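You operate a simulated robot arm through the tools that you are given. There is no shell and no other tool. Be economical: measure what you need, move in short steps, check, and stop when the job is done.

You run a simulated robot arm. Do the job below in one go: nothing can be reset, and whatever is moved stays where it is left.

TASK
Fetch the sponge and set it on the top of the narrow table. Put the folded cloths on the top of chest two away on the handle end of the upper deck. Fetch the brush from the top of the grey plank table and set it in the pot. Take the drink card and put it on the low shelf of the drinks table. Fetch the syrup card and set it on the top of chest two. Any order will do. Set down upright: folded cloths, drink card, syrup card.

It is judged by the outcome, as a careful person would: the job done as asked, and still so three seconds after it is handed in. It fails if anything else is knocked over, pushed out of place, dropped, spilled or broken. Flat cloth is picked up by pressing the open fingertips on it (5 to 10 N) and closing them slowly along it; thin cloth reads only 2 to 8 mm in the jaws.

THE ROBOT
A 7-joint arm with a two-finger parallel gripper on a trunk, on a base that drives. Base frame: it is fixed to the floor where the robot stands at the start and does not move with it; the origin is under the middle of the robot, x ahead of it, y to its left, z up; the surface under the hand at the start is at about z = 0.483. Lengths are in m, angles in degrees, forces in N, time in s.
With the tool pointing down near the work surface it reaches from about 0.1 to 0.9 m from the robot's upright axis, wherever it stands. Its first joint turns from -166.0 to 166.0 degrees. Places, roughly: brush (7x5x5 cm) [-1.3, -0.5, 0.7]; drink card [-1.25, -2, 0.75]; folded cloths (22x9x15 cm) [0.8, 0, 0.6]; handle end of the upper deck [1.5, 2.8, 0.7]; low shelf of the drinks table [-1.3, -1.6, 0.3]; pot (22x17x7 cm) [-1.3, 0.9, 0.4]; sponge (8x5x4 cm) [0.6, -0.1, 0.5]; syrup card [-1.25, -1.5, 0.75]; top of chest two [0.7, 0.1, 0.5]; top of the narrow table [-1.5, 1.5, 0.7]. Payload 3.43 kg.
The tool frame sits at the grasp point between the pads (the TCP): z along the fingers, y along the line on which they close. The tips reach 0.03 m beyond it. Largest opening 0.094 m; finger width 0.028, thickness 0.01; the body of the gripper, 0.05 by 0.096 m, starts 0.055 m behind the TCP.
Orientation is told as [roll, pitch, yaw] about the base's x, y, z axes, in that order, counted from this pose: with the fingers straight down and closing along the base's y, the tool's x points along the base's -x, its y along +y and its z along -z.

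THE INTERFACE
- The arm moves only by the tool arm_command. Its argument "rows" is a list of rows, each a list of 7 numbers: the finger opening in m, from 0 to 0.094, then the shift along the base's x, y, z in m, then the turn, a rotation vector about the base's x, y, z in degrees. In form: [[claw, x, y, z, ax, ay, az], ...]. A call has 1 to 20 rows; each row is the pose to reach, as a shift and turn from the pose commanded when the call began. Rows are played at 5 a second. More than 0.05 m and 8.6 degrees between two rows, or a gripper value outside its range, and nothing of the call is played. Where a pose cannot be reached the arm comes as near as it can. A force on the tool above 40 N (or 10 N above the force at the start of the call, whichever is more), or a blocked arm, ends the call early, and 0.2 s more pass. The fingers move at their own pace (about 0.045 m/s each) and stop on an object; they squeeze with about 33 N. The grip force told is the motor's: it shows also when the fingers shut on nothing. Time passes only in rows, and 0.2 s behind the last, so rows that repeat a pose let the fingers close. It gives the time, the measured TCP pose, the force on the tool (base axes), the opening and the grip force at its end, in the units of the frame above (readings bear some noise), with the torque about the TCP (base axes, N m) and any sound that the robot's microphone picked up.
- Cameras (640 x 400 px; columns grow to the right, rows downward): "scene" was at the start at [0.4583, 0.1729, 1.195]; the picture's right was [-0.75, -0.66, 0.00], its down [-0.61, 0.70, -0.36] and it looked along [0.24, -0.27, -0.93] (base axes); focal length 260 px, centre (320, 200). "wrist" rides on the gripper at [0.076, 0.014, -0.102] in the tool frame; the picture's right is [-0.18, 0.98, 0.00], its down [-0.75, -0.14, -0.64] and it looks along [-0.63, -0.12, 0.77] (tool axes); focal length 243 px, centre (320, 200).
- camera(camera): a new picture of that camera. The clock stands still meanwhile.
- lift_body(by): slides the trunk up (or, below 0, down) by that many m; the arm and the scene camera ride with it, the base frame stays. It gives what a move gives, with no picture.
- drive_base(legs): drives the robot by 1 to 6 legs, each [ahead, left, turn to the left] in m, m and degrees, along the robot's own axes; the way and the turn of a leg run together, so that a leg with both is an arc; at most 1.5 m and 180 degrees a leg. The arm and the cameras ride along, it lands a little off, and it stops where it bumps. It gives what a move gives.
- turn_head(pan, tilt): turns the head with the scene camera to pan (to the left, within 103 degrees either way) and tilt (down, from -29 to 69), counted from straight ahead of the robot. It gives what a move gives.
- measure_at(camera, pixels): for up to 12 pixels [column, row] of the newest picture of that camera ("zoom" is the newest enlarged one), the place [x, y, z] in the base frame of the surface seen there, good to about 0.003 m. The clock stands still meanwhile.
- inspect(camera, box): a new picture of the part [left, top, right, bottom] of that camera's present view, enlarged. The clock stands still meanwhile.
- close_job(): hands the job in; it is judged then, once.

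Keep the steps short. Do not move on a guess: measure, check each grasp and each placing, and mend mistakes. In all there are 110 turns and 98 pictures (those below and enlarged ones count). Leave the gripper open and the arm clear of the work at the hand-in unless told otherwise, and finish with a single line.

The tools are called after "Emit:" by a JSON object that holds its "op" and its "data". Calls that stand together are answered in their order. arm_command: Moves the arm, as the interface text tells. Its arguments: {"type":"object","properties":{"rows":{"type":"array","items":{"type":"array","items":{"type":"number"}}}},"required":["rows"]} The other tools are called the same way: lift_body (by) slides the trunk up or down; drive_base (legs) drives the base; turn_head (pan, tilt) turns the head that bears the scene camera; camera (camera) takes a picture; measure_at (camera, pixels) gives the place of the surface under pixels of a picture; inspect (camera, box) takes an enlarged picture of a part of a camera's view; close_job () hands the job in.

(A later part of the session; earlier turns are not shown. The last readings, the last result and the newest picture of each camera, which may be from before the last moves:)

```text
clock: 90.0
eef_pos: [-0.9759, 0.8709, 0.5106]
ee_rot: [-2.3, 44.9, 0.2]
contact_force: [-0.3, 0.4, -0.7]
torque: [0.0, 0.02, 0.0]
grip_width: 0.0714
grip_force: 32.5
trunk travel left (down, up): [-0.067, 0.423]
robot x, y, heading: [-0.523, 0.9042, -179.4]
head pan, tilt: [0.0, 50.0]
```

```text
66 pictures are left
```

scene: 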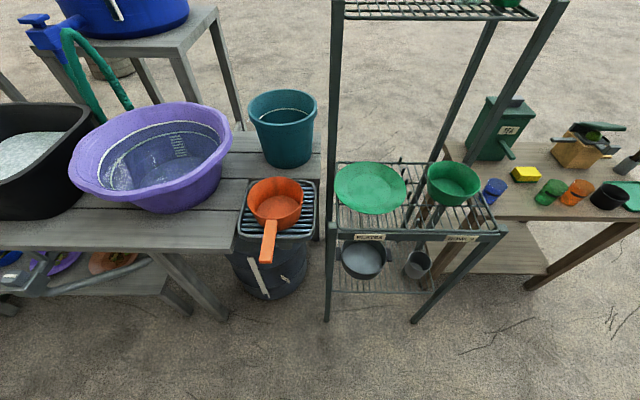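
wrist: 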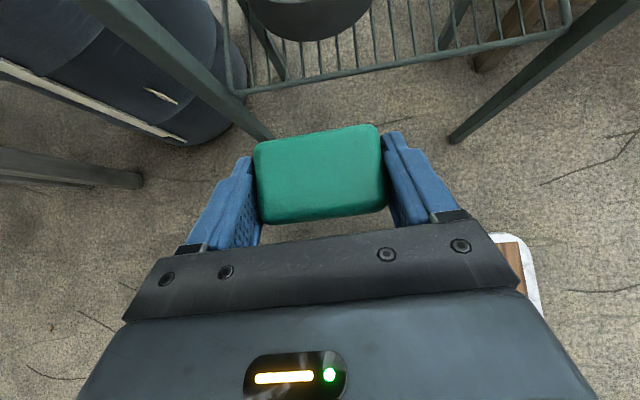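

Advance the arm to just before the pot at z 0.495, and look.

Emit:
{"op": "arm_command", "data": {"rows": [[0.05, -0.045, 0, 0, 0, 0, 0], [0.05, -0.09, 0, 0, 0, 0, 0], [0.05, -0.13, 0, -0.01, 0, 0, 0], [0.05, -0.17, 0, -0.018, 0, 0, 0], [0.05, -0.17, 0, -0.018, 0, 0, 0]]}}

Emit:
{"op": "camera", "data": {"camera": "wrist"}}

Emit:
{"op": "camera", "data": {"camera": "scene"}}

```text
clock: 91.2
eef_pos: [-1.1453, 0.8723, 0.4907]
ee_rot: [-2.2, 44.8, 0.0]
contact_force: [0.5, -0.7, -0.8]
torque: [-0.05, 0.01, 0.03]
grip_width: 0.0715
grip_force: 32.8
trunk travel left (down, up): [-0.067, 0.423]
robot x, y, heading: [-0.5214, 0.9051, -179.2]
head pan, tilt: [0.0, 50.0]
```

```text
65 pictures are left
```

wrist: 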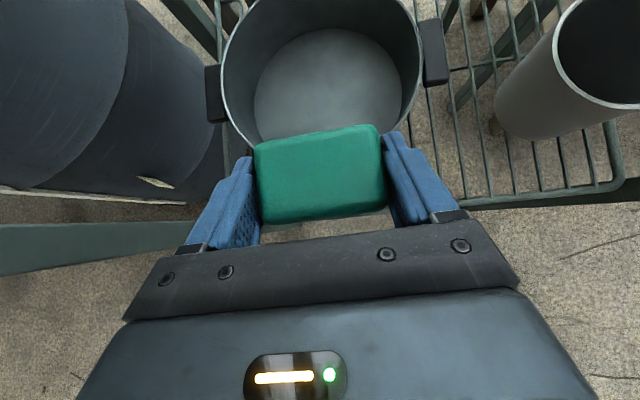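

```text
64 pictures are left
```

scene: 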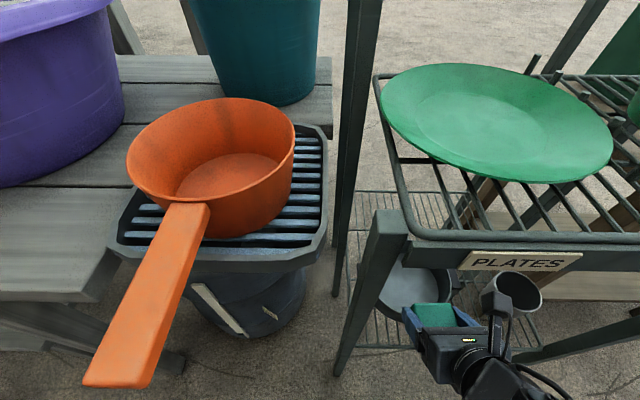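

Brush is lined up with the pot. Advance and descend into it.

Emit:
{"op": "arm_command", "data": {"rows": [[0.05, -0.035, 0, -0.002, 0, 0, 0], [0.05, -0.07, 0, -0.012, 0, 0, 0], [0.05, -0.1, 0, -0.035, 0, 0, 0], [0.05, -0.108, 0, -0.055, 0, 0, 0], [0.05, -0.11, 0, -0.07, 0, 0, 0], [0.05, -0.11, 0, -0.074, 0, 0, 0], [0.05, -0.11, 0, -0.074, 0, 0, 0]]}}

Emit:
{"op": "camera", "data": {"camera": "wrist"}}

```text
clock: 92.8
eef_pos: [-1.2562, 0.8719, 0.4176]
ee_rot: [-2.3, 44.7, 0.1]
contact_force: [-0.2, 0.1, 0.0]
torque: [0.01, -0.01, -0.03]
grip_width: 0.0718
grip_force: 32.5
trunk travel left (down, up): [-0.067, 0.423]
robot x, y, heading: [-0.5204, 0.9026, -179.3]
head pan, tilt: [0.0, 50.0]
```

```text
63 pictures are left
```

wrist: 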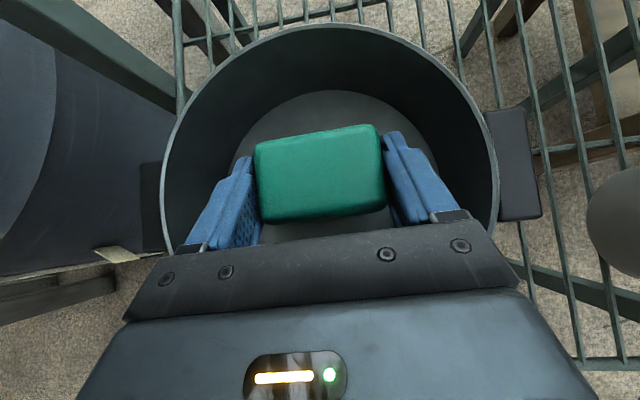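

Well centred. Down ~1 cm, release to 0.086, and back out the same way.

Emit:
{"op": "arm_command", "data": {"rows": [[0.05, 0, 0, -0.004, 0, 0, 0], [0.05, 0, 0, -0.007, 0, 0, 0], [0.05, 0, 0, -0.009, 0, 0, 0]]}}

Emit:
{"op": "arm_command", "data": {"rows": [[0.08, 0, 0, 0, 0, 0, 0], [0.086, 0, 0, 0, 0, 0, 0], [0.086, 0, 0, 0, 0, 0, 0], [0.086, 0.005, 0, 0.02, 0, 0, 0], [0.086, 0.02, 0, 0.045, 0, 0, 0], [0.086, 0.05, 0, 0.07, 0, 0, 0], [0.086, 0.09, 0, 0.085, 0, 0, 0], [0.086, 0.13, 0, 0.09, 0, 0, 0], [0.086, 0.17, 0, 0.09, 0, 0, 0], [0.086, 0.21, 0, 0.09, 0, 0, 0], [0.086, 0.25, 0, 0.09, 0, 0, 0], [0.086, 0.29, 0, 0.09, 0, 0, 0]]}}

Emit:
{"op": "camera", "data": {"camera": "scene"}}

```text
clock: 93.6
eef_pos: [-1.2566, 0.8729, 0.409]
ee_rot: [-2.3, 44.7, 0.1]
contact_force: [-1.4, 0.2, -0.6]
torque: [0.02, 0.04, 0.01]
grip_width: 0.0717
grip_force: 33.1
trunk travel left (down, up): [-0.067, 0.423]
robot x, y, heading: [-0.5238, 0.9057, -179.0]
head pan, tilt: [0.0, 50.0]
```

```text
clock: 96.2
eef_pos: [-0.9773, 0.8546, 0.4964]
ee_rot: [-3.9, 45.9, 3.0]
contact_force: [0.1, -0.2, 0.2]
torque: [0.01, 0.0, -0.01]
grip_width: 0.0861
grip_force: 0.1
trunk travel left (down, up): [-0.067, 0.423]
robot x, y, heading: [-0.5228, 0.9068, -179.2]
head pan, tilt: [0.0, 50.0]
```

```text
62 pictures are left
```

scene: 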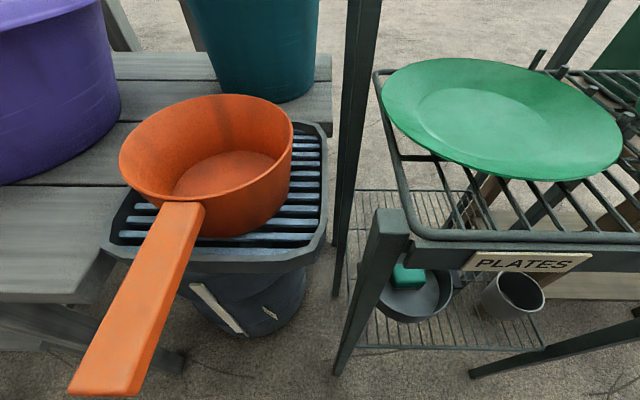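

Brush is in the pot. Back up, raise the trunk, and strafe to the drinks table.

Emit:
{"op": "drive_base", "data": {"legs": [[-0.25, 0, 0], [0, 1.25, 0], [0, 1.25, 0]]}}

Emit:
{"op": "lift_body", "data": {"by": 0.37}}

Emit:
{"op": "turn_head", "data": {"pan": 5, "tilt": 40}}

Emit:
{"op": "camera", "data": {"camera": "scene"}}

```text
clock: 109.7
eef_pos: [-0.6861, -1.614, 0.4984]
ee_rot: [-2.4, 45.2, 4.3]
contact_force: [-0.6, -0.3, -0.9]
torque: [-0.01, 0.02, 0.01]
grip_width: 0.0859
grip_force: 0.0
trunk travel left (down, up): [-0.067, 0.423]
robot x, y, heading: [-0.2347, -1.5682, -179.1]
head pan, tilt: [0.0, 50.0]
```

```text
clock: 113.3
eef_pos: [-0.685, -1.6149, 0.8688]
ee_rot: [-2.3, 45.4, 4.5]
contact_force: [-0.7, -0.8, -0.5]
torque: [-0.03, -0.01, 0.02]
grip_width: 0.0859
grip_force: 0.0
trunk travel left (down, up): [-0.437, 0.053]
robot x, y, heading: [-0.238, -1.5666, -178.8]
head pan, tilt: [0.0, 50.0]
```

```text
clock: 114.0
eef_pos: [-0.6849, -1.6154, 0.8686]
ee_rot: [-2.4, 45.4, 4.5]
contact_force: [-0.2, 0.1, 0.0]
torque: [0.03, 0.03, -0.01]
grip_width: 0.0859
grip_force: 0.1
trunk travel left (down, up): [-0.437, 0.053]
robot x, y, heading: [-0.2394, -1.5713, -179.0]
head pan, tilt: [5.0, 40.0]
```

```text
61 pictures are left
```

scene: 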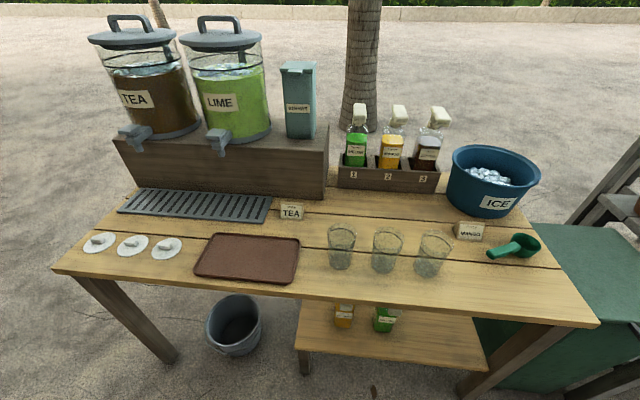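

Two standing cards: "TEA" at (291,212) = drink card, "MANGO" at (469,231) = syrup card. Low shelf at (400,335). I enlarge and measure.

Emit:
{"op": "inspect", "data": {"camera": "scene", "box": [260, 190, 340, 240]}}

Emit:
{"op": "measure_at", "data": {"camera": "zoom", "pixels": [[165, 115], [355, 120], [160, 220], [350, 238], [260, 180], [260, 100], [260, 255]]}}

Emit:
{"op": "inspect", "data": {"camera": "scene", "box": [430, 205, 510, 255]}}

Emit:
{"op": "measure_at", "data": {"camera": "scene", "pixels": [[458, 224], [482, 224], [457, 236], [482, 238], [470, 240], [310, 348], [480, 355], [400, 330], [330, 312], [343, 322], [383, 328], [300, 300]]}}

```text
8.00 times, centred on (300, 215) of scene
```

zoom: 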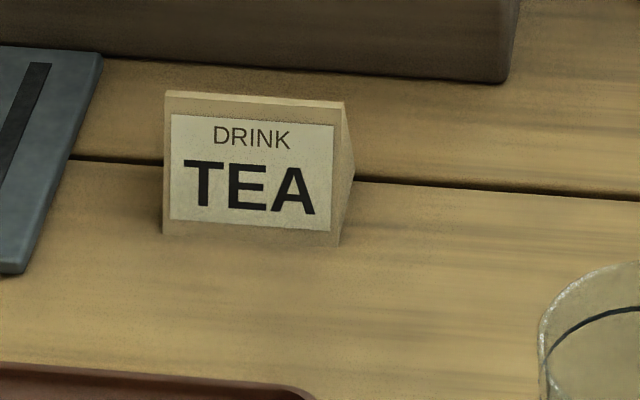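

```text
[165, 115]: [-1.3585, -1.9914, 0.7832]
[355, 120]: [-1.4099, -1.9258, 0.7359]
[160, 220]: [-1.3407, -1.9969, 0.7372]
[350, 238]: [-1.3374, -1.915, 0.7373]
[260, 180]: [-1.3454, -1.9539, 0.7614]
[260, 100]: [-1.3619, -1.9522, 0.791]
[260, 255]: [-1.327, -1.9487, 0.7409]
```

```text
8.00 times, centred on (470, 230) of scene
```

zoom: 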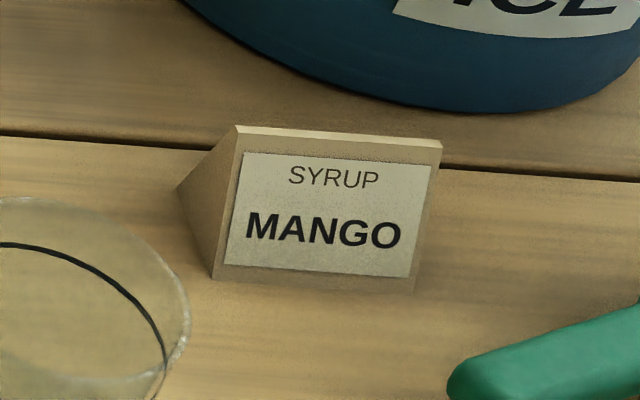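

```text
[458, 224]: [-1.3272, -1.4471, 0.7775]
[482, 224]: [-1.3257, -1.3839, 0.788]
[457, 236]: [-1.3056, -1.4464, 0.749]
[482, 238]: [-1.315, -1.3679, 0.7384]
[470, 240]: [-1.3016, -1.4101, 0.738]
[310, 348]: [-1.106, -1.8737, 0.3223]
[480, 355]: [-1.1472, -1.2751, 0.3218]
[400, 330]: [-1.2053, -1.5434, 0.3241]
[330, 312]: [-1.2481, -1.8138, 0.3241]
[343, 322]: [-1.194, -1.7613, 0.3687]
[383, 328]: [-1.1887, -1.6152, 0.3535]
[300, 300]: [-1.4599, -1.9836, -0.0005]
```

Both cards are ~7.5 cm wide prisms, ends facing ±y. I'll grip them by the ends with the same tilted hand. I check the bucket, glasses and table edge first.

Emit:
{"op": "measure_at", "data": {"camera": "scene", "pixels": [[235, 350], [210, 330], [258, 330], [341, 225], [435, 235], [320, 298], [245, 282], [150, 287]]}}

Emit:
{"op": "arm_command", "data": {"rows": [[0.09, 0, 0, 0.03, 0.8, 0, -4], [0.094, 0, 0, 0.05, 1.7, 0, -8.4], [0.094, 0, 0, 0.05, 1.7, 0, -8.4]]}}

```text
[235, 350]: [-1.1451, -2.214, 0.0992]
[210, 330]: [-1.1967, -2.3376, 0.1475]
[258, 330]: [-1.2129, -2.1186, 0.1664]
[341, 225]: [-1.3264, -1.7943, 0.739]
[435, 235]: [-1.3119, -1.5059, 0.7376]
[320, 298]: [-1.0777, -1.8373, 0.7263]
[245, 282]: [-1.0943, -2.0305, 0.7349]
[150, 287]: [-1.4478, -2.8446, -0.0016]
```

```text
clock: 114.8
eef_pos: [-0.6763, -1.6269, 0.8848]
ee_rot: [1.3, 44.9, 4.1]
contact_force: [-0.4, 0.3, -0.2]
torque: [0.01, -0.05, -0.04]
grip_width: 0.0941
grip_force: 0.1
out of reach, approached as far as the arm can: row 1, 2, 3
trunk travel left (down, up): [-0.437, 0.053]
robot x, y, heading: [-0.2378, -1.5675, -178.8]
head pan, tilt: [5.0, 40.0]
```

Close-in pose limits the turn; I'll correct it when extended. Drive left 0.38 and ahead 0.38.

Emit:
{"op": "drive_base", "data": {"legs": [[0, 0.36, -1], [0.37, 0, 0]]}}

Emit:
{"op": "arm_command", "data": {"rows": [[0.094, -0.04, 0.0, 0, 0, 0, 0], [0.094, -0.08, 0.0, 0, 0, 0, 0], [0.094, -0.12, 0.0, 0, 0, 0, 0], [0.094, -0.16, 0.0, 0, 0, 0, 0], [0.094, -0.16, 0.0, 0, 0, 0, 0]]}}

Emit:
{"op": "camera", "data": {"camera": "wrist"}}

```text
clock: 119.1
eef_pos: [-1.0479, -1.9941, 0.8857]
ee_rot: [0.7, 45.2, 2.7]
contact_force: [-0.3, -0.1, 0.1]
torque: [-0.02, -0.02, -0.01]
grip_width: 0.094
grip_force: 0.1
trunk travel left (down, up): [-0.437, 0.053]
robot x, y, heading: [-0.6086, -1.9376, -179.8]
head pan, tilt: [5.0, 40.0]
```

```text
clock: 120.3
eef_pos: [-1.2065, -1.9941, 0.8847]
ee_rot: [0.7, 45.2, 2.7]
contact_force: [-0.2, -0.2, 0.4]
torque: [-0.01, 0.01, 0.0]
grip_width: 0.094
grip_force: 0.1
trunk travel left (down, up): [-0.437, 0.053]
robot x, y, heading: [-0.6087, -1.937, -179.8]
head pan, tilt: [5.0, 40.0]
```

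```text
58 pictures are left
```

wrist: 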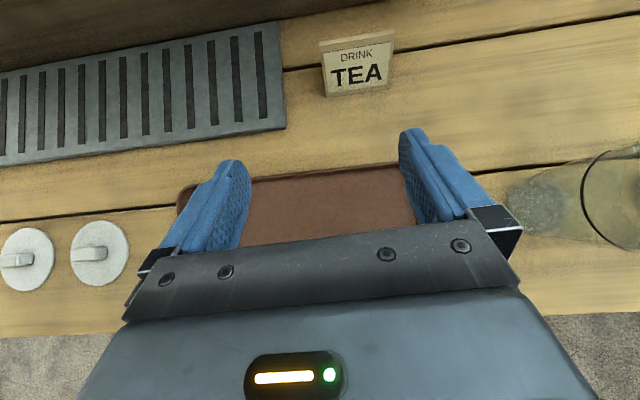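

Emit:
{"op": "measure_at", "data": {"camera": "wrist", "pixels": [[322, 45], [392, 35], [330, 95], [386, 86], [358, 68], [325, 90], [388, 82], [357, 38]]}}

```text
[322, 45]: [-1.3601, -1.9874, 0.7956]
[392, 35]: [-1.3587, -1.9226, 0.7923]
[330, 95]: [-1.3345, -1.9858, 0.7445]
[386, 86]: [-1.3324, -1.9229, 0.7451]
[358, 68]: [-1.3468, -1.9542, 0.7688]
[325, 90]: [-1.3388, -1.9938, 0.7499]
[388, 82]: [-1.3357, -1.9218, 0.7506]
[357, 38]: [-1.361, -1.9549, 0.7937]
```

Card centre y -1.955, top z 0.793. Align in front of it.

Emit:
{"op": "arm_command", "data": {"rows": [[0.094, -0.02, 0.02, 0, -0.3, 0, -2.2], [0.094, -0.044, 0.039, 0, -0.5, 0, -4.3], [0.094, -0.044, 0.039, 0, -0.5, 0, -4.3]]}}

Emit:
{"op": "camera", "data": {"camera": "wrist"}}

```text
clock: 121.1
eef_pos: [-1.2528, -1.9538, 0.886]
ee_rot: [-0.1, 45.2, -2.0]
contact_force: [-0.2, -0.8, 0.4]
torque: [0.02, 0.0, 0.01]
grip_width: 0.0941
grip_force: 0.0
trunk travel left (down, up): [-0.437, 0.053]
robot x, y, heading: [-0.6086, -1.9435, -179.7]
head pan, tilt: [5.0, 40.0]
```

```text
57 pictures are left
```

wrist: 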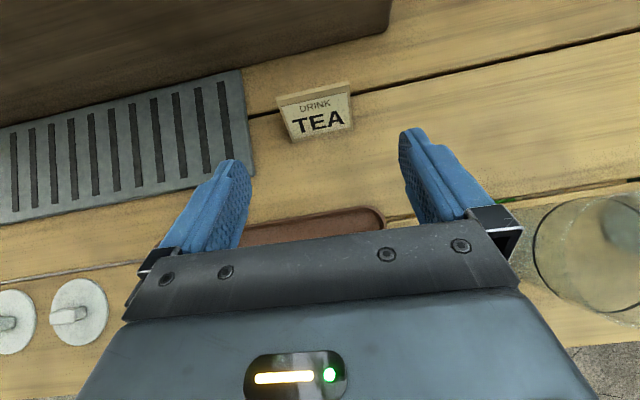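

Emit:
{"op": "arm_command", "data": {"rows": [[0.094, -0.025, -0.001, -0.03, 0, 0, 0], [0.094, -0.05, -0.001, -0.06, 0, 0, 0], [0.094, -0.08, -0.001, -0.09, 0, 0, 0], [0.094, -0.1, -0.001, -0.11, 0, 0, 0], [0.094, -0.1, -0.001, -0.11, 0, 0, 0], [0.075, -0.1, -0.001, -0.11, 0, 0, 0], [0.055, -0.1, -0.001, -0.11, 0, 0, 0], [0.05, -0.1, -0.001, -0.11, 0, 0, 0], [0.05, -0.1, -0.001, -0.11, 0, 0, 0]]}}

Emit:
{"op": "camera", "data": {"camera": "wrist"}}

```text
clock: 123.1
eef_pos: [-1.3516, -1.9556, 0.7769]
ee_rot: [0.0, 45.2, -2.2]
contact_force: [0.0, -1.1, -0.6]
torque: [0.0, 0.0, -0.01]
grip_width: 0.0747
grip_force: 33.4
trunk travel left (down, up): [-0.437, 0.053]
robot x, y, heading: [-0.6079, -1.9377, -179.8]
head pan, tilt: [5.0, 40.0]
```

```text
56 pictures are left
```

wrist: 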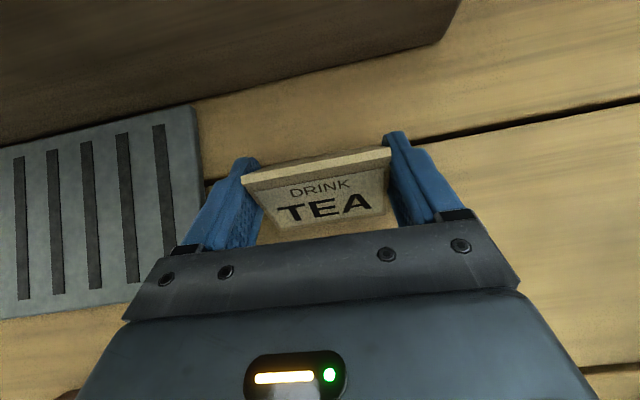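

Gripped at 74.7 mm. Lift and draw back.

Emit:
{"op": "arm_command", "data": {"rows": [[0.05, 0, 0, 0.03, 0, 0, 0], [0.05, 0, 0, 0.06, 0, 0, 0], [0.05, 0.03, 0, 0.08, 0, 0, 0], [0.05, 0.07, 0, 0.08, 0, 0, 0], [0.05, 0.11, 0, 0.08, 0, 0, 0], [0.05, 0.15, 0, 0.08, 0, 0, 0], [0.05, 0.19, 0, 0.08, 0, 0, 0], [0.05, 0.23, 0, 0.08, 0, 0, 0], [0.05, 0.26, 0, 0.08, 0, 0, 0]]}}

Emit:
{"op": "drive_base", "data": {"legs": [[-0.32, 0, 0], [0, -0.49, 0]]}}

Emit:
{"op": "turn_head", "data": {"pan": 0, "tilt": 50}}

Emit:
{"op": "lift_body", "data": {"by": -0.42}}

Emit:
{"op": "camera", "data": {"camera": "scene"}}

Emit:
{"op": "camera", "data": {"camera": "wrist"}}

```text
clock: 125.3
eef_pos: [-1.1273, -2.0273, 0.8786]
ee_rot: [-10.9, 49.6, -5.6]
contact_force: [0.5, -0.7, -0.6]
torque: [0.0, 0.02, -0.02]
grip_width: 0.0746
grip_force: 33.0
trunk travel left (down, up): [-0.437, 0.053]
robot x, y, heading: [-0.6071, -1.9407, -179.7]
head pan, tilt: [5.0, 40.0]
stopped in row 9: the arm was blocked; the commanded pose is now the measured one
```

```text
clock: 129.9
eef_pos: [-0.8101, -1.532, 0.8788]
ee_rot: [-10.9, 49.7, -6.0]
contact_force: [0.1, -0.5, -0.3]
torque: [0.0, 0.02, 0.03]
grip_width: 0.0748
grip_force: 32.6
trunk travel left (down, up): [-0.437, 0.053]
robot x, y, heading: [-0.2862, -1.4456, 179.5]
head pan, tilt: [5.0, 40.0]
```

```text
clock: 130.6
eef_pos: [-0.8089, -1.531, 0.8784]
ee_rot: [-10.9, 49.6, -6.0]
contact_force: [0.3, -0.5, -0.5]
torque: [0.03, 0.01, -0.02]
grip_width: 0.0747
grip_force: 33.4
trunk travel left (down, up): [-0.437, 0.053]
robot x, y, heading: [-0.2915, -1.446, 179.7]
head pan, tilt: [0.0, 50.0]
```

```text
refused: -0.42 is not a number from -0.4 to 0.4
```

```text
55 pictures are left
```

scene: 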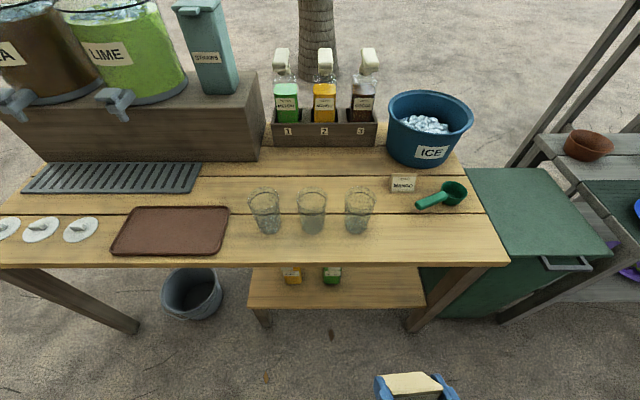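

```text
54 pictures are left
```

wrist: 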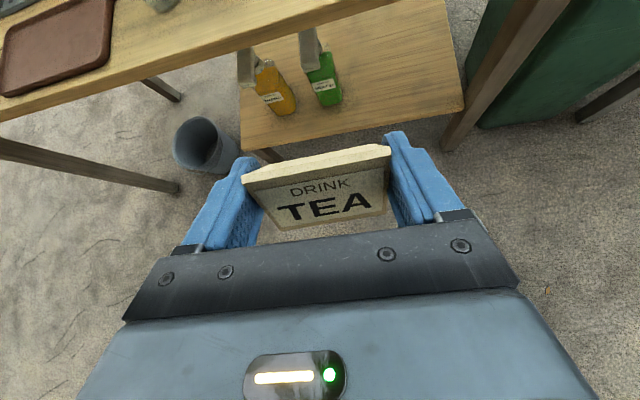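

The card is still held (hand twisted a bit at close range). Lower the trunk 0.40, then forward 0.25.

Emit:
{"op": "lift_body", "data": {"by": -0.4}}

Emit:
{"op": "drive_base", "data": {"legs": [[0.18, 0, 0]]}}

Emit:
{"op": "arm_command", "data": {"rows": [[0.05, -0.03, 0.03, 0, 3.5, -2.5, -2], [0.05, -0.06, 0.06, 0, 7.05, -4.9, -4], [0.05, -0.1, 0.08, 0, 7.05, -4.9, -4], [0.05, -0.1, 0.08, 0, 7.05, -4.9, -4]]}}

Emit:
{"op": "camera", "data": {"camera": "wrist"}}

Emit:
{"op": "camera", "data": {"camera": "scene"}}

```text
clock: 134.4
eef_pos: [-0.8072, -1.5356, 0.4761]
ee_rot: [-10.6, 49.4, -4.6]
contact_force: [0.0, -0.3, -0.5]
torque: [0.0, 0.01, 0.0]
grip_width: 0.0747
grip_force: 32.8
trunk travel left (down, up): [-0.037, 0.453]
robot x, y, heading: [-0.2892, -1.4479, 179.6]
head pan, tilt: [0.0, 50.0]
```

```text
clock: 135.9
eef_pos: [-0.9853, -1.5354, 0.4764]
ee_rot: [-11.0, 49.5, -4.7]
contact_force: [-0.1, 0.0, 0.7]
torque: [0.03, 0.0, 0.02]
grip_width: 0.0748
grip_force: 33.1
trunk travel left (down, up): [-0.037, 0.453]
robot x, y, heading: [-0.4649, -1.4486, 179.5]
head pan, tilt: [0.0, 50.0]
```

```text
clock: 136.9
eef_pos: [-1.0845, -1.4551, 0.4775]
ee_rot: [-0.1, 45.1, -0.9]
contact_force: [0.4, -0.1, -0.6]
torque: [0.05, -0.01, 0.03]
grip_width: 0.0746
grip_force: 32.7
trunk travel left (down, up): [-0.037, 0.453]
robot x, y, heading: [-0.4676, -1.449, 179.5]
head pan, tilt: [0.0, 50.0]
```

```text
53 pictures are left
```

wrist: 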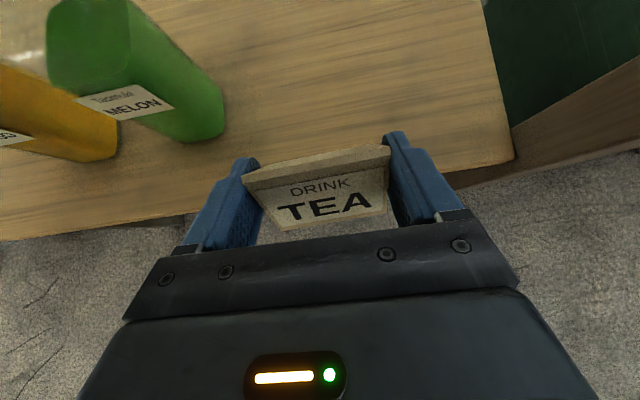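

```text
52 pictures are left
```

scene: 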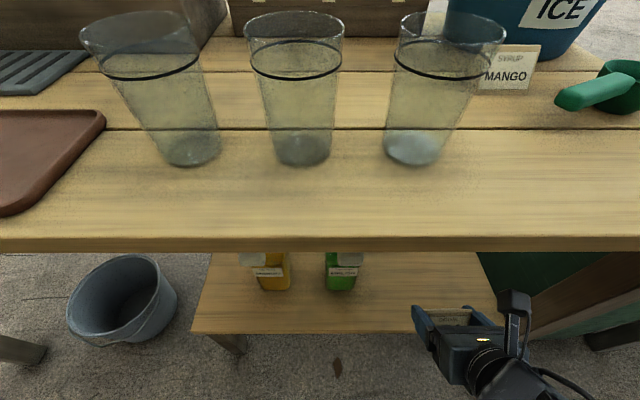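

Orientation is restored. I measure the shelf edge and the bottle.

Emit:
{"op": "measure_at", "data": {"camera": "wrist", "pixels": [[508, 155], [420, 172], [200, 205], [223, 128], [190, 140], [330, 110], [400, 100]]}}

```text
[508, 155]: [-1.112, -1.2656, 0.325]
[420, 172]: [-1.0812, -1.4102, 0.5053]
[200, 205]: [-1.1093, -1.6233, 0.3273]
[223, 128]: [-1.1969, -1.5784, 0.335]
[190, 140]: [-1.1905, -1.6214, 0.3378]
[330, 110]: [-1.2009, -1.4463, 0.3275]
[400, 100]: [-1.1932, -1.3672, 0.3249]
```

Shelf z 0.326, front edge x -1.11. Move over (-1.19, -1.42) and down to near contact.

Emit:
{"op": "arm_command", "data": {"rows": [[0.05, -0.03, 0.01, -0.01, 0, 0, 0], [0.05, -0.07, 0.025, -0.02, 0, 0, 0], [0.05, -0.105, 0.035, -0.04, 0, 0, 0], [0.05, -0.105, 0.035, -0.07, 0, 0, 0], [0.05, -0.105, 0.035, -0.095, 0, 0, 0], [0.05, -0.105, 0.035, -0.106, 0, 0, 0], [0.05, -0.105, 0.035, -0.106, 0, 0, 0]]}}

Emit:
{"op": "camera", "data": {"camera": "wrist"}}

```text
clock: 138.5
eef_pos: [-1.189, -1.4208, 0.3727]
ee_rot: [-0.2, 45.1, -0.9]
contact_force: [0.4, -0.1, 0.1]
torque: [0.0, 0.04, 0.03]
grip_width: 0.0749
grip_force: 33.4
trunk travel left (down, up): [-0.037, 0.453]
robot x, y, heading: [-0.4667, -1.449, 179.4]
head pan, tilt: [0.0, 50.0]
```

```text
51 pictures are left
```

wrist: 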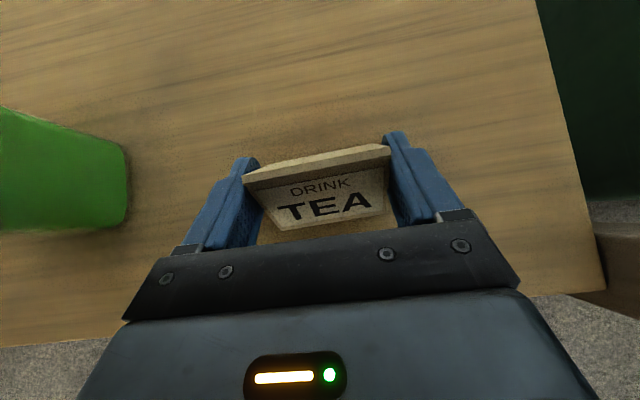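

Lower in 2 mm rows until contact shows.

Emit:
{"op": "arm_command", "data": {"rows": [[0.05, 0, 0, -0.002, 0, 0, 0], [0.05, 0, 0, -0.004, 0, 0, 0], [0.05, 0, 0, -0.006, 0, 0, 0], [0.05, 0, 0, -0.006, 0, 0, 0]]}}

```text
clock: 139.5
eef_pos: [-1.1895, -1.4204, 0.3662]
ee_rot: [-0.2, 45.1, -0.8]
contact_force: [0.2, -0.1, -0.7]
torque: [-0.02, 0.02, 0.04]
grip_width: 0.0748
grip_force: 33.4
trunk travel left (down, up): [-0.037, 0.453]
robot x, y, heading: [-0.4681, -1.4457, 179.6]
head pan, tilt: [0.0, 50.0]
```

Emit:
{"op": "arm_command", "data": {"rows": [[0.05, 0, 0, -0.002, 0, 0, 0], [0.05, 0, 0, -0.003, 0, 0, 0], [0.05, 0, 0, -0.003, 0, 0, 0]]}}

```text
clock: 140.3
eef_pos: [-1.1893, -1.4211, 0.3629]
ee_rot: [-0.2, 45.0, -1.0]
contact_force: [0.5, 0.6, -0.8]
torque: [0.03, 0.02, -0.01]
grip_width: 0.0744
grip_force: 33.4
trunk travel left (down, up): [-0.037, 0.453]
robot x, y, heading: [-0.4634, -1.449, 179.7]
head pan, tilt: [0.0, 50.0]
```

Emit:
{"op": "arm_command", "data": {"rows": [[0.05, 0, 0, -0.001, 0, 0, 0], [0.05, 0, 0, -0.002, 0, 0, 0], [0.05, 0, 0, -0.003, 0, 0, 0], [0.05, 0, 0, -0.004, 0, 0, 0]]}}

Emit:
{"op": "inspect", "data": {"camera": "scene", "box": [380, 250, 540, 350]}}

```text
clock: 141.3
eef_pos: [-1.1905, -1.4223, 0.3627]
ee_rot: [-0.2, 45.4, -0.8]
contact_force: [5.1, 4.4, 32.2]
torque: [0.11, -0.33, -0.01]
grip_width: 0.0749
grip_force: 33.0
trunk travel left (down, up): [-0.037, 0.453]
robot x, y, heading: [-0.4656, -1.4441, 179.6]
head pan, tilt: [0.0, 50.0]
```

```text
4.00 times, centred on (460, 300) of scene
```

zoom: 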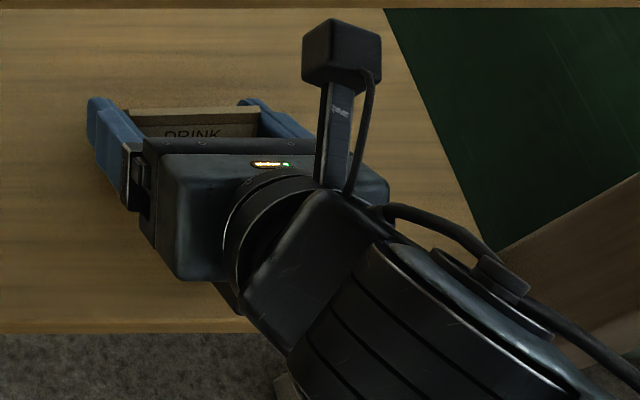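

Contact (32 N). Ease up, open fully, and back out along the finger direction.

Emit:
{"op": "arm_command", "data": {"rows": [[0.05, 0, 0, 0.003, 0, 0, 0], [0.085, 0, 0, 0.003, 0, 0, 0], [0.094, 0, 0, 0.003, 0, 0, 0], [0.094, 0, 0, 0.003, 0, 0, 0], [0.094, 0.02, 0, 0.023, 0, 0, 0], [0.094, 0.05, 0, 0.053, 0, 0, 0], [0.094, 0.08, 0, 0.08, 0, 0, 0], [0.094, 0.11, 0, 0.1, 0, 0, 0]]}}

Emit:
{"op": "camera", "data": {"camera": "wrist"}}

```text
clock: 143.1
eef_pos: [-1.0798, -1.4217, 0.4588]
ee_rot: [-0.2, 45.1, -0.9]
contact_force: [-0.6, 0.4, -0.2]
torque: [0.05, -0.01, 0.01]
grip_width: 0.094
grip_force: 0.1
trunk travel left (down, up): [-0.037, 0.453]
robot x, y, heading: [-0.4648, -1.4513, 179.7]
head pan, tilt: [0.0, 50.0]
```

```text
49 pictures are left
```

wrist: 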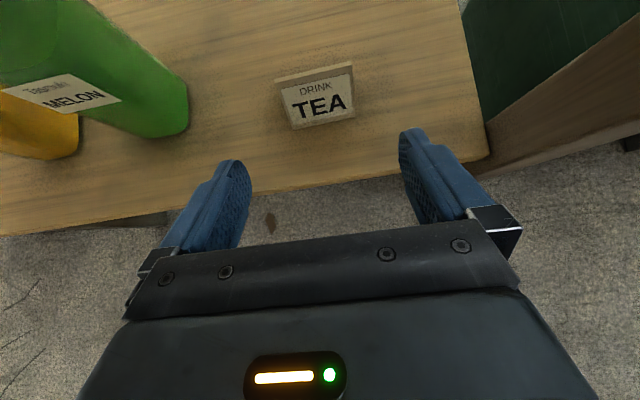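

The drink card stands upright on the low shelf. Back up, raise the trunk, and approach the syrup card.

Emit:
{"op": "drive_base", "data": {"legs": [[-0.2, 0, 0]]}}

Emit:
{"op": "lift_body", "data": {"by": 0.4}}

Emit:
{"op": "lift_body", "data": {"by": 0.05}}

Emit:
{"op": "drive_base", "data": {"legs": [[0.28, 0, 0]]}}

Emit:
{"op": "camera", "data": {"camera": "wrist"}}

Emit:
{"op": "camera", "data": {"camera": "scene"}}

```text
clock: 144.7
eef_pos: [-0.877, -1.4224, 0.4598]
ee_rot: [-0.2, 45.1, -0.8]
contact_force: [-1.5, 0.4, -0.6]
torque: [-0.01, -0.05, 0.0]
grip_width: 0.094
grip_force: 0.0
trunk travel left (down, up): [-0.037, 0.453]
robot x, y, heading: [-0.2675, -1.4483, 179.7]
head pan, tilt: [0.0, 50.0]
```

```text
clock: 148.6
eef_pos: [-0.8774, -1.4222, 0.8591]
ee_rot: [-0.2, 45.1, -0.7]
contact_force: [-0.6, 0.2, 0.5]
torque: [-0.01, -0.01, 0.0]
grip_width: 0.094
grip_force: 0.0
trunk travel left (down, up): [-0.437, 0.053]
robot x, y, heading: [-0.2652, -1.4494, 179.5]
head pan, tilt: [0.0, 50.0]
```

```text
clock: 149.5
eef_pos: [-0.8773, -1.4222, 0.9086]
ee_rot: [-0.2, 45.1, -0.9]
contact_force: [0.2, 0.4, -0.8]
torque: [0.01, 0.03, 0.05]
grip_width: 0.0942
grip_force: 0.0
trunk travel left (down, up): [-0.487, 0.003]
robot x, y, heading: [-0.263, -1.4533, 179.7]
head pan, tilt: [0.0, 50.0]
```

```text
clock: 151.4
eef_pos: [-1.1582, -1.4225, 0.9095]
ee_rot: [-0.3, 45.1, -0.7]
contact_force: [0.7, -0.2, -0.1]
torque: [0.0, 0.03, 0.04]
grip_width: 0.0939
grip_force: 0.1
trunk travel left (down, up): [-0.487, 0.003]
robot x, y, heading: [-0.5469, -1.4444, 179.9]
head pan, tilt: [0.0, 50.0]
```

```text
48 pictures are left
```

wrist: 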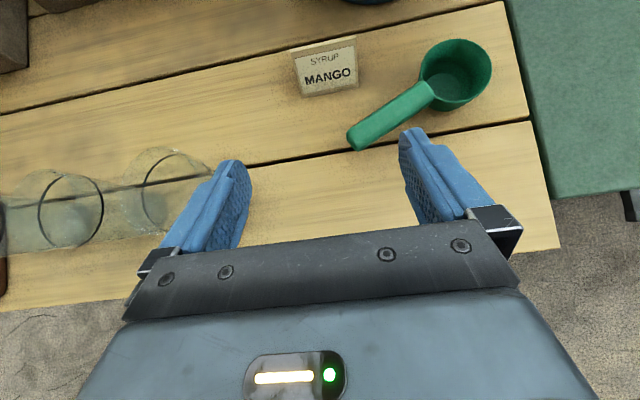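

```text
47 pictures are left
```

scene: 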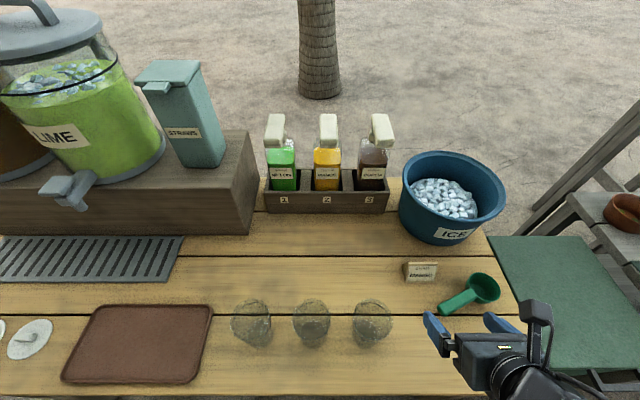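

I measure the card, scoop and nearest glass.

Emit:
{"op": "measure_at", "data": {"camera": "wrist", "pixels": [[293, 50], [356, 39], [303, 95], [357, 84], [330, 70], [325, 46], [356, 138], [420, 95], [190, 160], [380, 110], [430, 85], [215, 190]]}}

Emit:
{"op": "inspect", "data": {"camera": "scene", "box": [340, 240, 520, 352]}}

```text
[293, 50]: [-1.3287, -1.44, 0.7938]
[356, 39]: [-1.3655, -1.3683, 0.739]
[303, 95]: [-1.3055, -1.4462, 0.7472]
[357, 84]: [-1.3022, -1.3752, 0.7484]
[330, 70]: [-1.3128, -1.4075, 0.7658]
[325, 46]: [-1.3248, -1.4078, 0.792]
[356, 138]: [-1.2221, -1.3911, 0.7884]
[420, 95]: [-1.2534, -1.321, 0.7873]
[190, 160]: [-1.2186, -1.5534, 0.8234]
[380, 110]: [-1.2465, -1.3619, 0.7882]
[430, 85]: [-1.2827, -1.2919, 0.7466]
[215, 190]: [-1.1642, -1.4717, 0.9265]
```

```text
3.56 times, centred on (430, 296) of scene
```

zoom: 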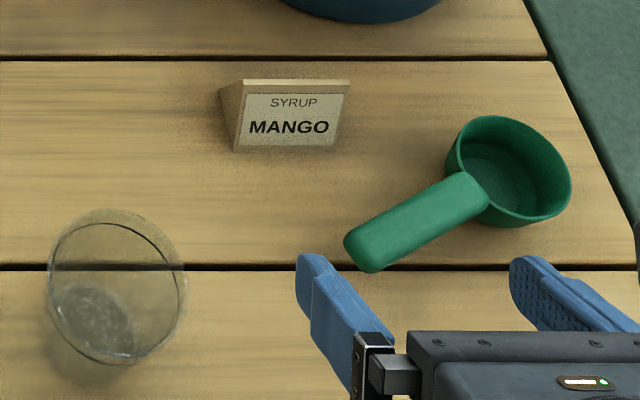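

Scoop handle (top z 0.788) lies in front, so I steepen the hand to 35° for clearance and move to the approach point.

Emit:
{"op": "arm_command", "data": {"rows": [[0.094, -0.03, 0.005, 0, 0, -5, -1], [0.094, -0.06, 0.01, 0, 0, -10, -2], [0.094, -0.089, 0.0135, -0.01, 0, -10, -2], [0.094, -0.089, 0.0135, -0.023, 0, -10, -2], [0.094, -0.089, 0.0135, -0.023, 0, -10, -2]]}}

Emit:
{"op": "camera", "data": {"camera": "wrist"}}

```text
clock: 152.6
eef_pos: [-1.2469, -1.4091, 0.8847]
ee_rot: [0.1, 35.2, -2.6]
contact_force: [0.2, 0.4, 0.0]
torque: [-0.03, -0.03, 0.0]
grip_width: 0.0942
grip_force: 0.1
trunk travel left (down, up): [-0.487, 0.003]
robot x, y, heading: [-0.5448, -1.4455, 179.8]
head pan, tilt: [0.0, 50.0]
```

```text
45 pictures are left
```

wrist: 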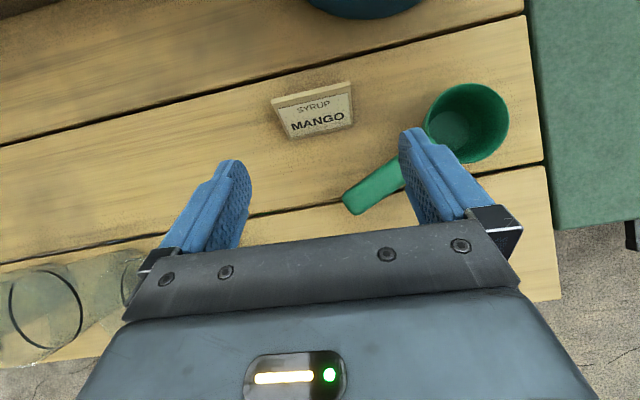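

Emit:
{"op": "arm_command", "data": {"rows": [[0.094, -0.03, 0, -0.02, 0, 0, 0], [0.094, -0.055, 0, -0.05, 0, 0, 0], [0.094, -0.07, 0, -0.08, 0, 0, 0], [0.094, -0.075, 0, -0.104, 0, 0, 0], [0.094, -0.075, 0, -0.104, 0, 0, 0], [0.075, -0.075, 0, -0.104, 0, 0, 0], [0.055, -0.075, 0, -0.104, 0, 0, 0], [0.05, -0.075, 0, -0.104, 0, 0, 0], [0.05, -0.075, 0, -0.104, 0, 0, 0]]}}

Emit:
{"op": "camera", "data": {"camera": "wrist"}}

```text
clock: 154.6
eef_pos: [-1.3213, -1.4096, 0.781]
ee_rot: [0.2, 35.2, -2.4]
contact_force: [-0.3, 0.3, -0.6]
torque: [0.01, 0.02, 0.02]
grip_width: 0.0745
grip_force: 33.0
trunk travel left (down, up): [-0.487, 0.003]
robot x, y, heading: [-0.5429, -1.4476, 179.6]
head pan, tilt: [0.0, 50.0]
```

```text
44 pictures are left
```

wrist: 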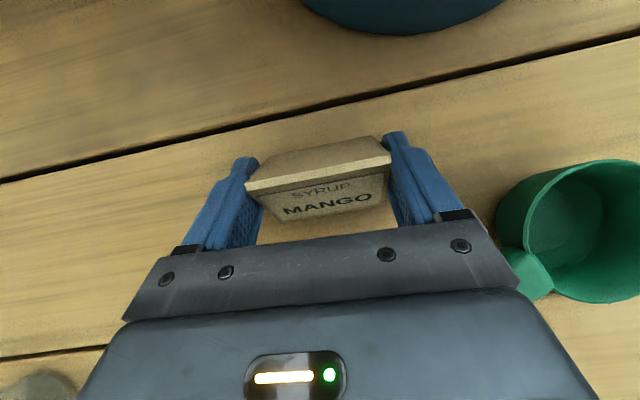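

Gripped at 74.5 mm. Lift, retract partly, then back up, strafe to y ≈ -0.4 and turn round toward chest two.

Emit:
{"op": "arm_command", "data": {"rows": [[0.05, 0, 0, 0.035, 0, 0, 0], [0.05, 0, 0, 0.07, 0, 0, 0], [0.05, 0.01, 0, 0.1, 0, 0, 0], [0.05, 0.05, 0, 0.11, 0, 0, 0], [0.05, 0.09, 0, 0.11, 0, 0, 0], [0.05, 0.13, 0, 0.11, 0, 0, 0], [0.05, 0.17, 0, 0.11, 0, 0, 0], [0.05, 0.2, 0, 0.11, 0, 0, 0]]}}

Emit:
{"op": "drive_base", "data": {"legs": [[-0.28, 0, 0], [0, -1.15, 0], [0, 0, -180]]}}

Emit:
{"op": "turn_head", "data": {"pan": 0, "tilt": 50}}

Emit:
{"op": "camera", "data": {"camera": "scene"}}

Emit:
{"op": "camera", "data": {"camera": "wrist"}}

```text
clock: 156.4
eef_pos: [-1.1203, -1.4089, 0.8915]
ee_rot: [0.2, 35.0, -2.4]
contact_force: [0.1, -0.8, 0.5]
torque: [0.0, 0.02, -0.03]
grip_width: 0.0747
grip_force: 32.5
trunk travel left (down, up): [-0.487, 0.003]
robot x, y, heading: [-0.5383, -1.4474, 179.7]
head pan, tilt: [0.0, 50.0]
```

```text
clock: 171.2
eef_pos: [0.293, -0.3057, 0.8917]
ee_rot: [0.2, 35.0, 179.3]
contact_force: [0.6, 0.1, 0.0]
torque: [0.0, 0.02, -0.01]
grip_width: 0.0747
grip_force: 33.6
trunk travel left (down, up): [-0.487, 0.003]
robot x, y, heading: [-0.2833, -0.2805, 1.3]
head pan, tilt: [0.0, 50.0]
```

```text
clock: 171.8
eef_pos: [0.2921, -0.3053, 0.891]
ee_rot: [0.2, 35.1, 179.3]
contact_force: [-0.2, -0.3, -0.6]
torque: [-0.01, -0.01, 0.01]
grip_width: 0.0746
grip_force: 33.0
trunk travel left (down, up): [-0.487, 0.003]
robot x, y, heading: [-0.2852, -0.2847, 1.4]
head pan, tilt: [0.0, 50.0]
```

```text
43 pictures are left
```

scene: 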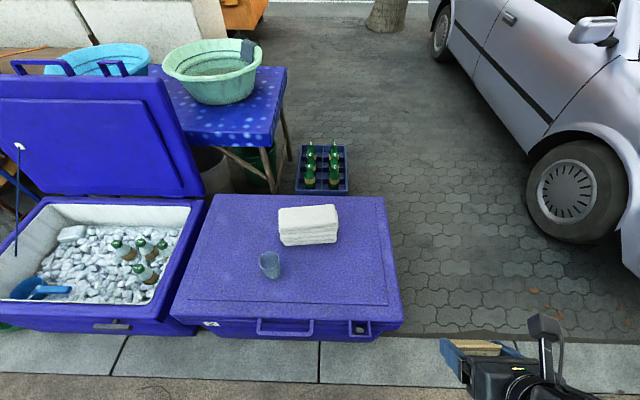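

```text
42 pictures are left
```

wrist: 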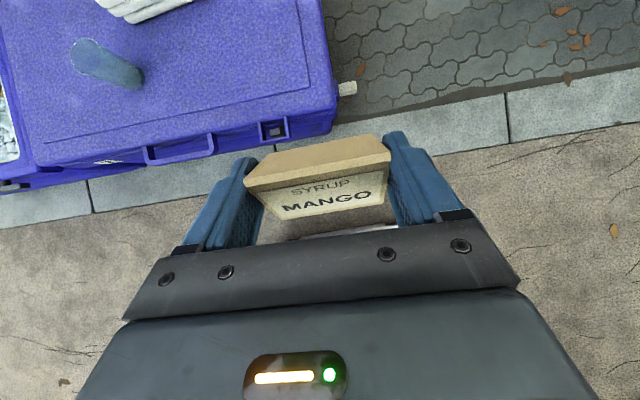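

Strafe left 0.11, forward 0.14, lower the trunk 0.3.

Emit:
{"op": "drive_base", "data": {"legs": [[0, 0.11, -1.3], [0.14, 0, 0]]}}

Emit:
{"op": "lift_body", "data": {"by": -0.29}}

Emit:
{"op": "arm_command", "data": {"rows": [[0.05, 0.04, 0, 0, 0, 0, 0], [0.05, 0.08, 0, 0, 0, 0, 0], [0.05, 0.12, 0, 0, 0, 0, 0], [0.05, 0.16, 0, 0, 0, 0, 0], [0.05, 0.16, 0, 0, 0, 0, 0]]}}

Emit:
{"op": "camera", "data": {"camera": "wrist"}}

```text
clock: 174.0
eef_pos: [0.4289, -0.2099, 0.8919]
ee_rot: [0.1, 35.1, 177.7]
contact_force: [0.7, 0.4, 0.1]
torque: [-0.01, -0.01, 0.02]
grip_width: 0.0747
grip_force: 32.5
trunk travel left (down, up): [-0.487, 0.003]
robot x, y, heading: [-0.1502, -0.1739, 0.0]
head pan, tilt: [0.0, 50.0]
```

```text
clock: 176.9
eef_pos: [0.4275, -0.2113, 0.6022]
ee_rot: [0.2, 35.0, 177.8]
contact_force: [0.0, -0.4, -0.4]
torque: [-0.02, 0.02, -0.03]
grip_width: 0.0747
grip_force: 32.6
trunk travel left (down, up): [-0.197, 0.293]
robot x, y, heading: [-0.1484, -0.1785, 0.1]
head pan, tilt: [0.0, 50.0]
```

```text
clock: 178.1
eef_pos: [0.5874, -0.21, 0.6008]
ee_rot: [0.2, 35.1, 177.7]
contact_force: [0.0, -0.3, -0.2]
torque: [-0.04, 0.01, -0.02]
grip_width: 0.0749
grip_force: 33.2
trunk travel left (down, up): [-0.197, 0.293]
robot x, y, heading: [-0.1461, -0.1731, 0.3]
head pan, tilt: [0.0, 50.0]
```

```text
41 pictures are left
```

wrist: 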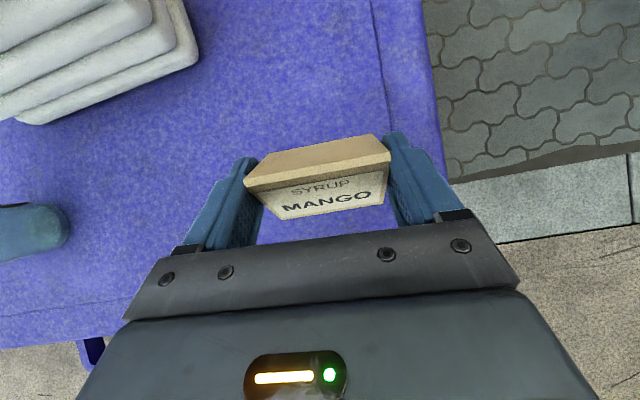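

Emit:
{"op": "measure_at", "data": {"camera": "wrist", "pixels": [[388, 95], [340, 100], [300, 120], [180, 60], [60, 110], [440, 130]]}}

```text
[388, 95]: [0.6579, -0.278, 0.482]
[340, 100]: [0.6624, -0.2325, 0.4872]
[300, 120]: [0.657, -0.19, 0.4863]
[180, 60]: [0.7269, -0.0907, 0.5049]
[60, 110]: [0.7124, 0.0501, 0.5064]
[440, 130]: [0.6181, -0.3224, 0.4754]
```

Surface z ≈ 0.4865. Move to (0.61, -0.19) and lower to just above contact, then in 1 mm rows.

Emit:
{"op": "arm_command", "data": {"rows": [[0.05, 0.02, 0.02, -0.02, 0, 0, 0], [0.05, 0.02, 0.02, -0.045, 0, 0, 0], [0.05, 0.02, 0.02, -0.06, 0, 0, 0], [0.05, 0.02, 0.02, -0.066, 0, 0, 0], [0.05, 0.02, 0.02, -0.068, 0, 0, 0], [0.05, 0.02, 0.02, -0.07, 0, 0, 0], [0.05, 0.02, 0.02, -0.071, 0, 0, 0], [0.05, 0.02, 0.02, -0.072, 0, 0, 0], [0.05, 0.02, 0.02, -0.072, 0, 0, 0]]}}

```text
clock: 180.1
eef_pos: [0.608, -0.1911, 0.5298]
ee_rot: [0.2, 35.1, 177.9]
contact_force: [-0.1, 0.3, -0.2]
torque: [-0.01, 0.0, -0.01]
grip_width: 0.0745
grip_force: 32.8
trunk travel left (down, up): [-0.197, 0.293]
robot x, y, heading: [-0.1466, -0.1762, 0.1]
head pan, tilt: [0.0, 50.0]
```

Emit:
{"op": "arm_command", "data": {"rows": [[0.05, 0, 0, -0.001, 0, 0, 0], [0.05, 0, 0, -0.002, 0, 0, 0], [0.05, 0, 0, -0.003, 0, 0, 0], [0.05, 0, 0, -0.004, 0, 0, 0], [0.05, 0, 0, -0.004, 0, 0, 0]]}}

```text
clock: 181.3
eef_pos: [0.6093, -0.1918, 0.5249]
ee_rot: [0.2, 35.0, 177.8]
contact_force: [0.0, 0.2, 0.1]
torque: [-0.01, 0.02, -0.01]
grip_width: 0.0745
grip_force: 33.1
trunk travel left (down, up): [-0.197, 0.293]
robot x, y, heading: [-0.1478, -0.1772, 0.2]
head pan, tilt: [0.0, 50.0]
```

Emit:
{"op": "arm_command", "data": {"rows": [[0.05, 0, 0, -0.001, 0, 0, 0], [0.05, 0, 0, -0.002, 0, 0, 0], [0.05, 0, 0, -0.003, 0, 0, 0], [0.05, 0, 0, -0.004, 0, 0, 0], [0.05, 0, 0, -0.004, 0, 0, 0]]}}

Emit:
{"op": "inspect", "data": {"camera": "scene", "box": [260, 180, 500, 330]}}

```text
clock: 182.5
eef_pos: [0.6104, -0.1906, 0.5229]
ee_rot: [0.1, 35.2, 178.0]
contact_force: [-1.0, 3.8, 23.8]
torque: [-0.02, -0.01, 0.05]
grip_width: 0.0746
grip_force: 32.8
trunk travel left (down, up): [-0.197, 0.293]
robot x, y, heading: [-0.1457, -0.1758, 0.3]
head pan, tilt: [0.0, 50.0]
```

```text
2.67 times, centred on (380, 255) of scene
```

zoom: 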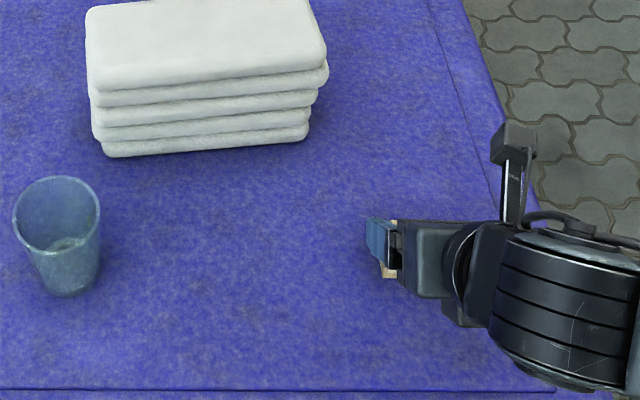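

Contact. Release and back away along the finger axis.

Emit:
{"op": "arm_command", "data": {"rows": [[0.05, 0, 0, 0.003, 0, 0, 0], [0.085, 0, 0, 0.003, 0, 0, 0], [0.094, 0, 0, 0.003, 0, 0, 0], [0.094, 0, 0, 0.003, 0, 0, 0], [0.094, -0.01, 0, 0.02, 0, 0, 0], [0.094, -0.03, 0, 0.05, 0, 0, 0], [0.094, -0.05, 0, 0.08, 0, 0, 0], [0.094, -0.07, 0, 0.11, 0, 0, 0]]}}

Emit:
{"op": "camera", "data": {"camera": "wrist"}}

```text
clock: 184.3
eef_pos: [0.5369, -0.1915, 0.6318]
ee_rot: [0.2, 35.1, 177.9]
contact_force: [0.5, -0.7, -0.2]
torque: [-0.02, 0.01, 0.02]
grip_width: 0.0941
grip_force: 0.1
trunk travel left (down, up): [-0.197, 0.293]
robot x, y, heading: [-0.1454, -0.1736, 0.4]
head pan, tilt: [0.0, 50.0]
```

```text
39 pictures are left
```

wrist: 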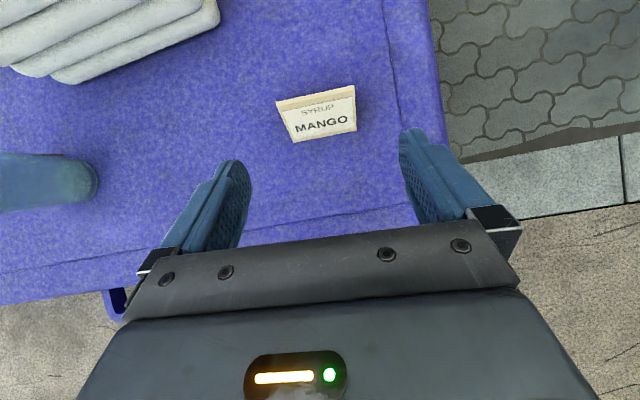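

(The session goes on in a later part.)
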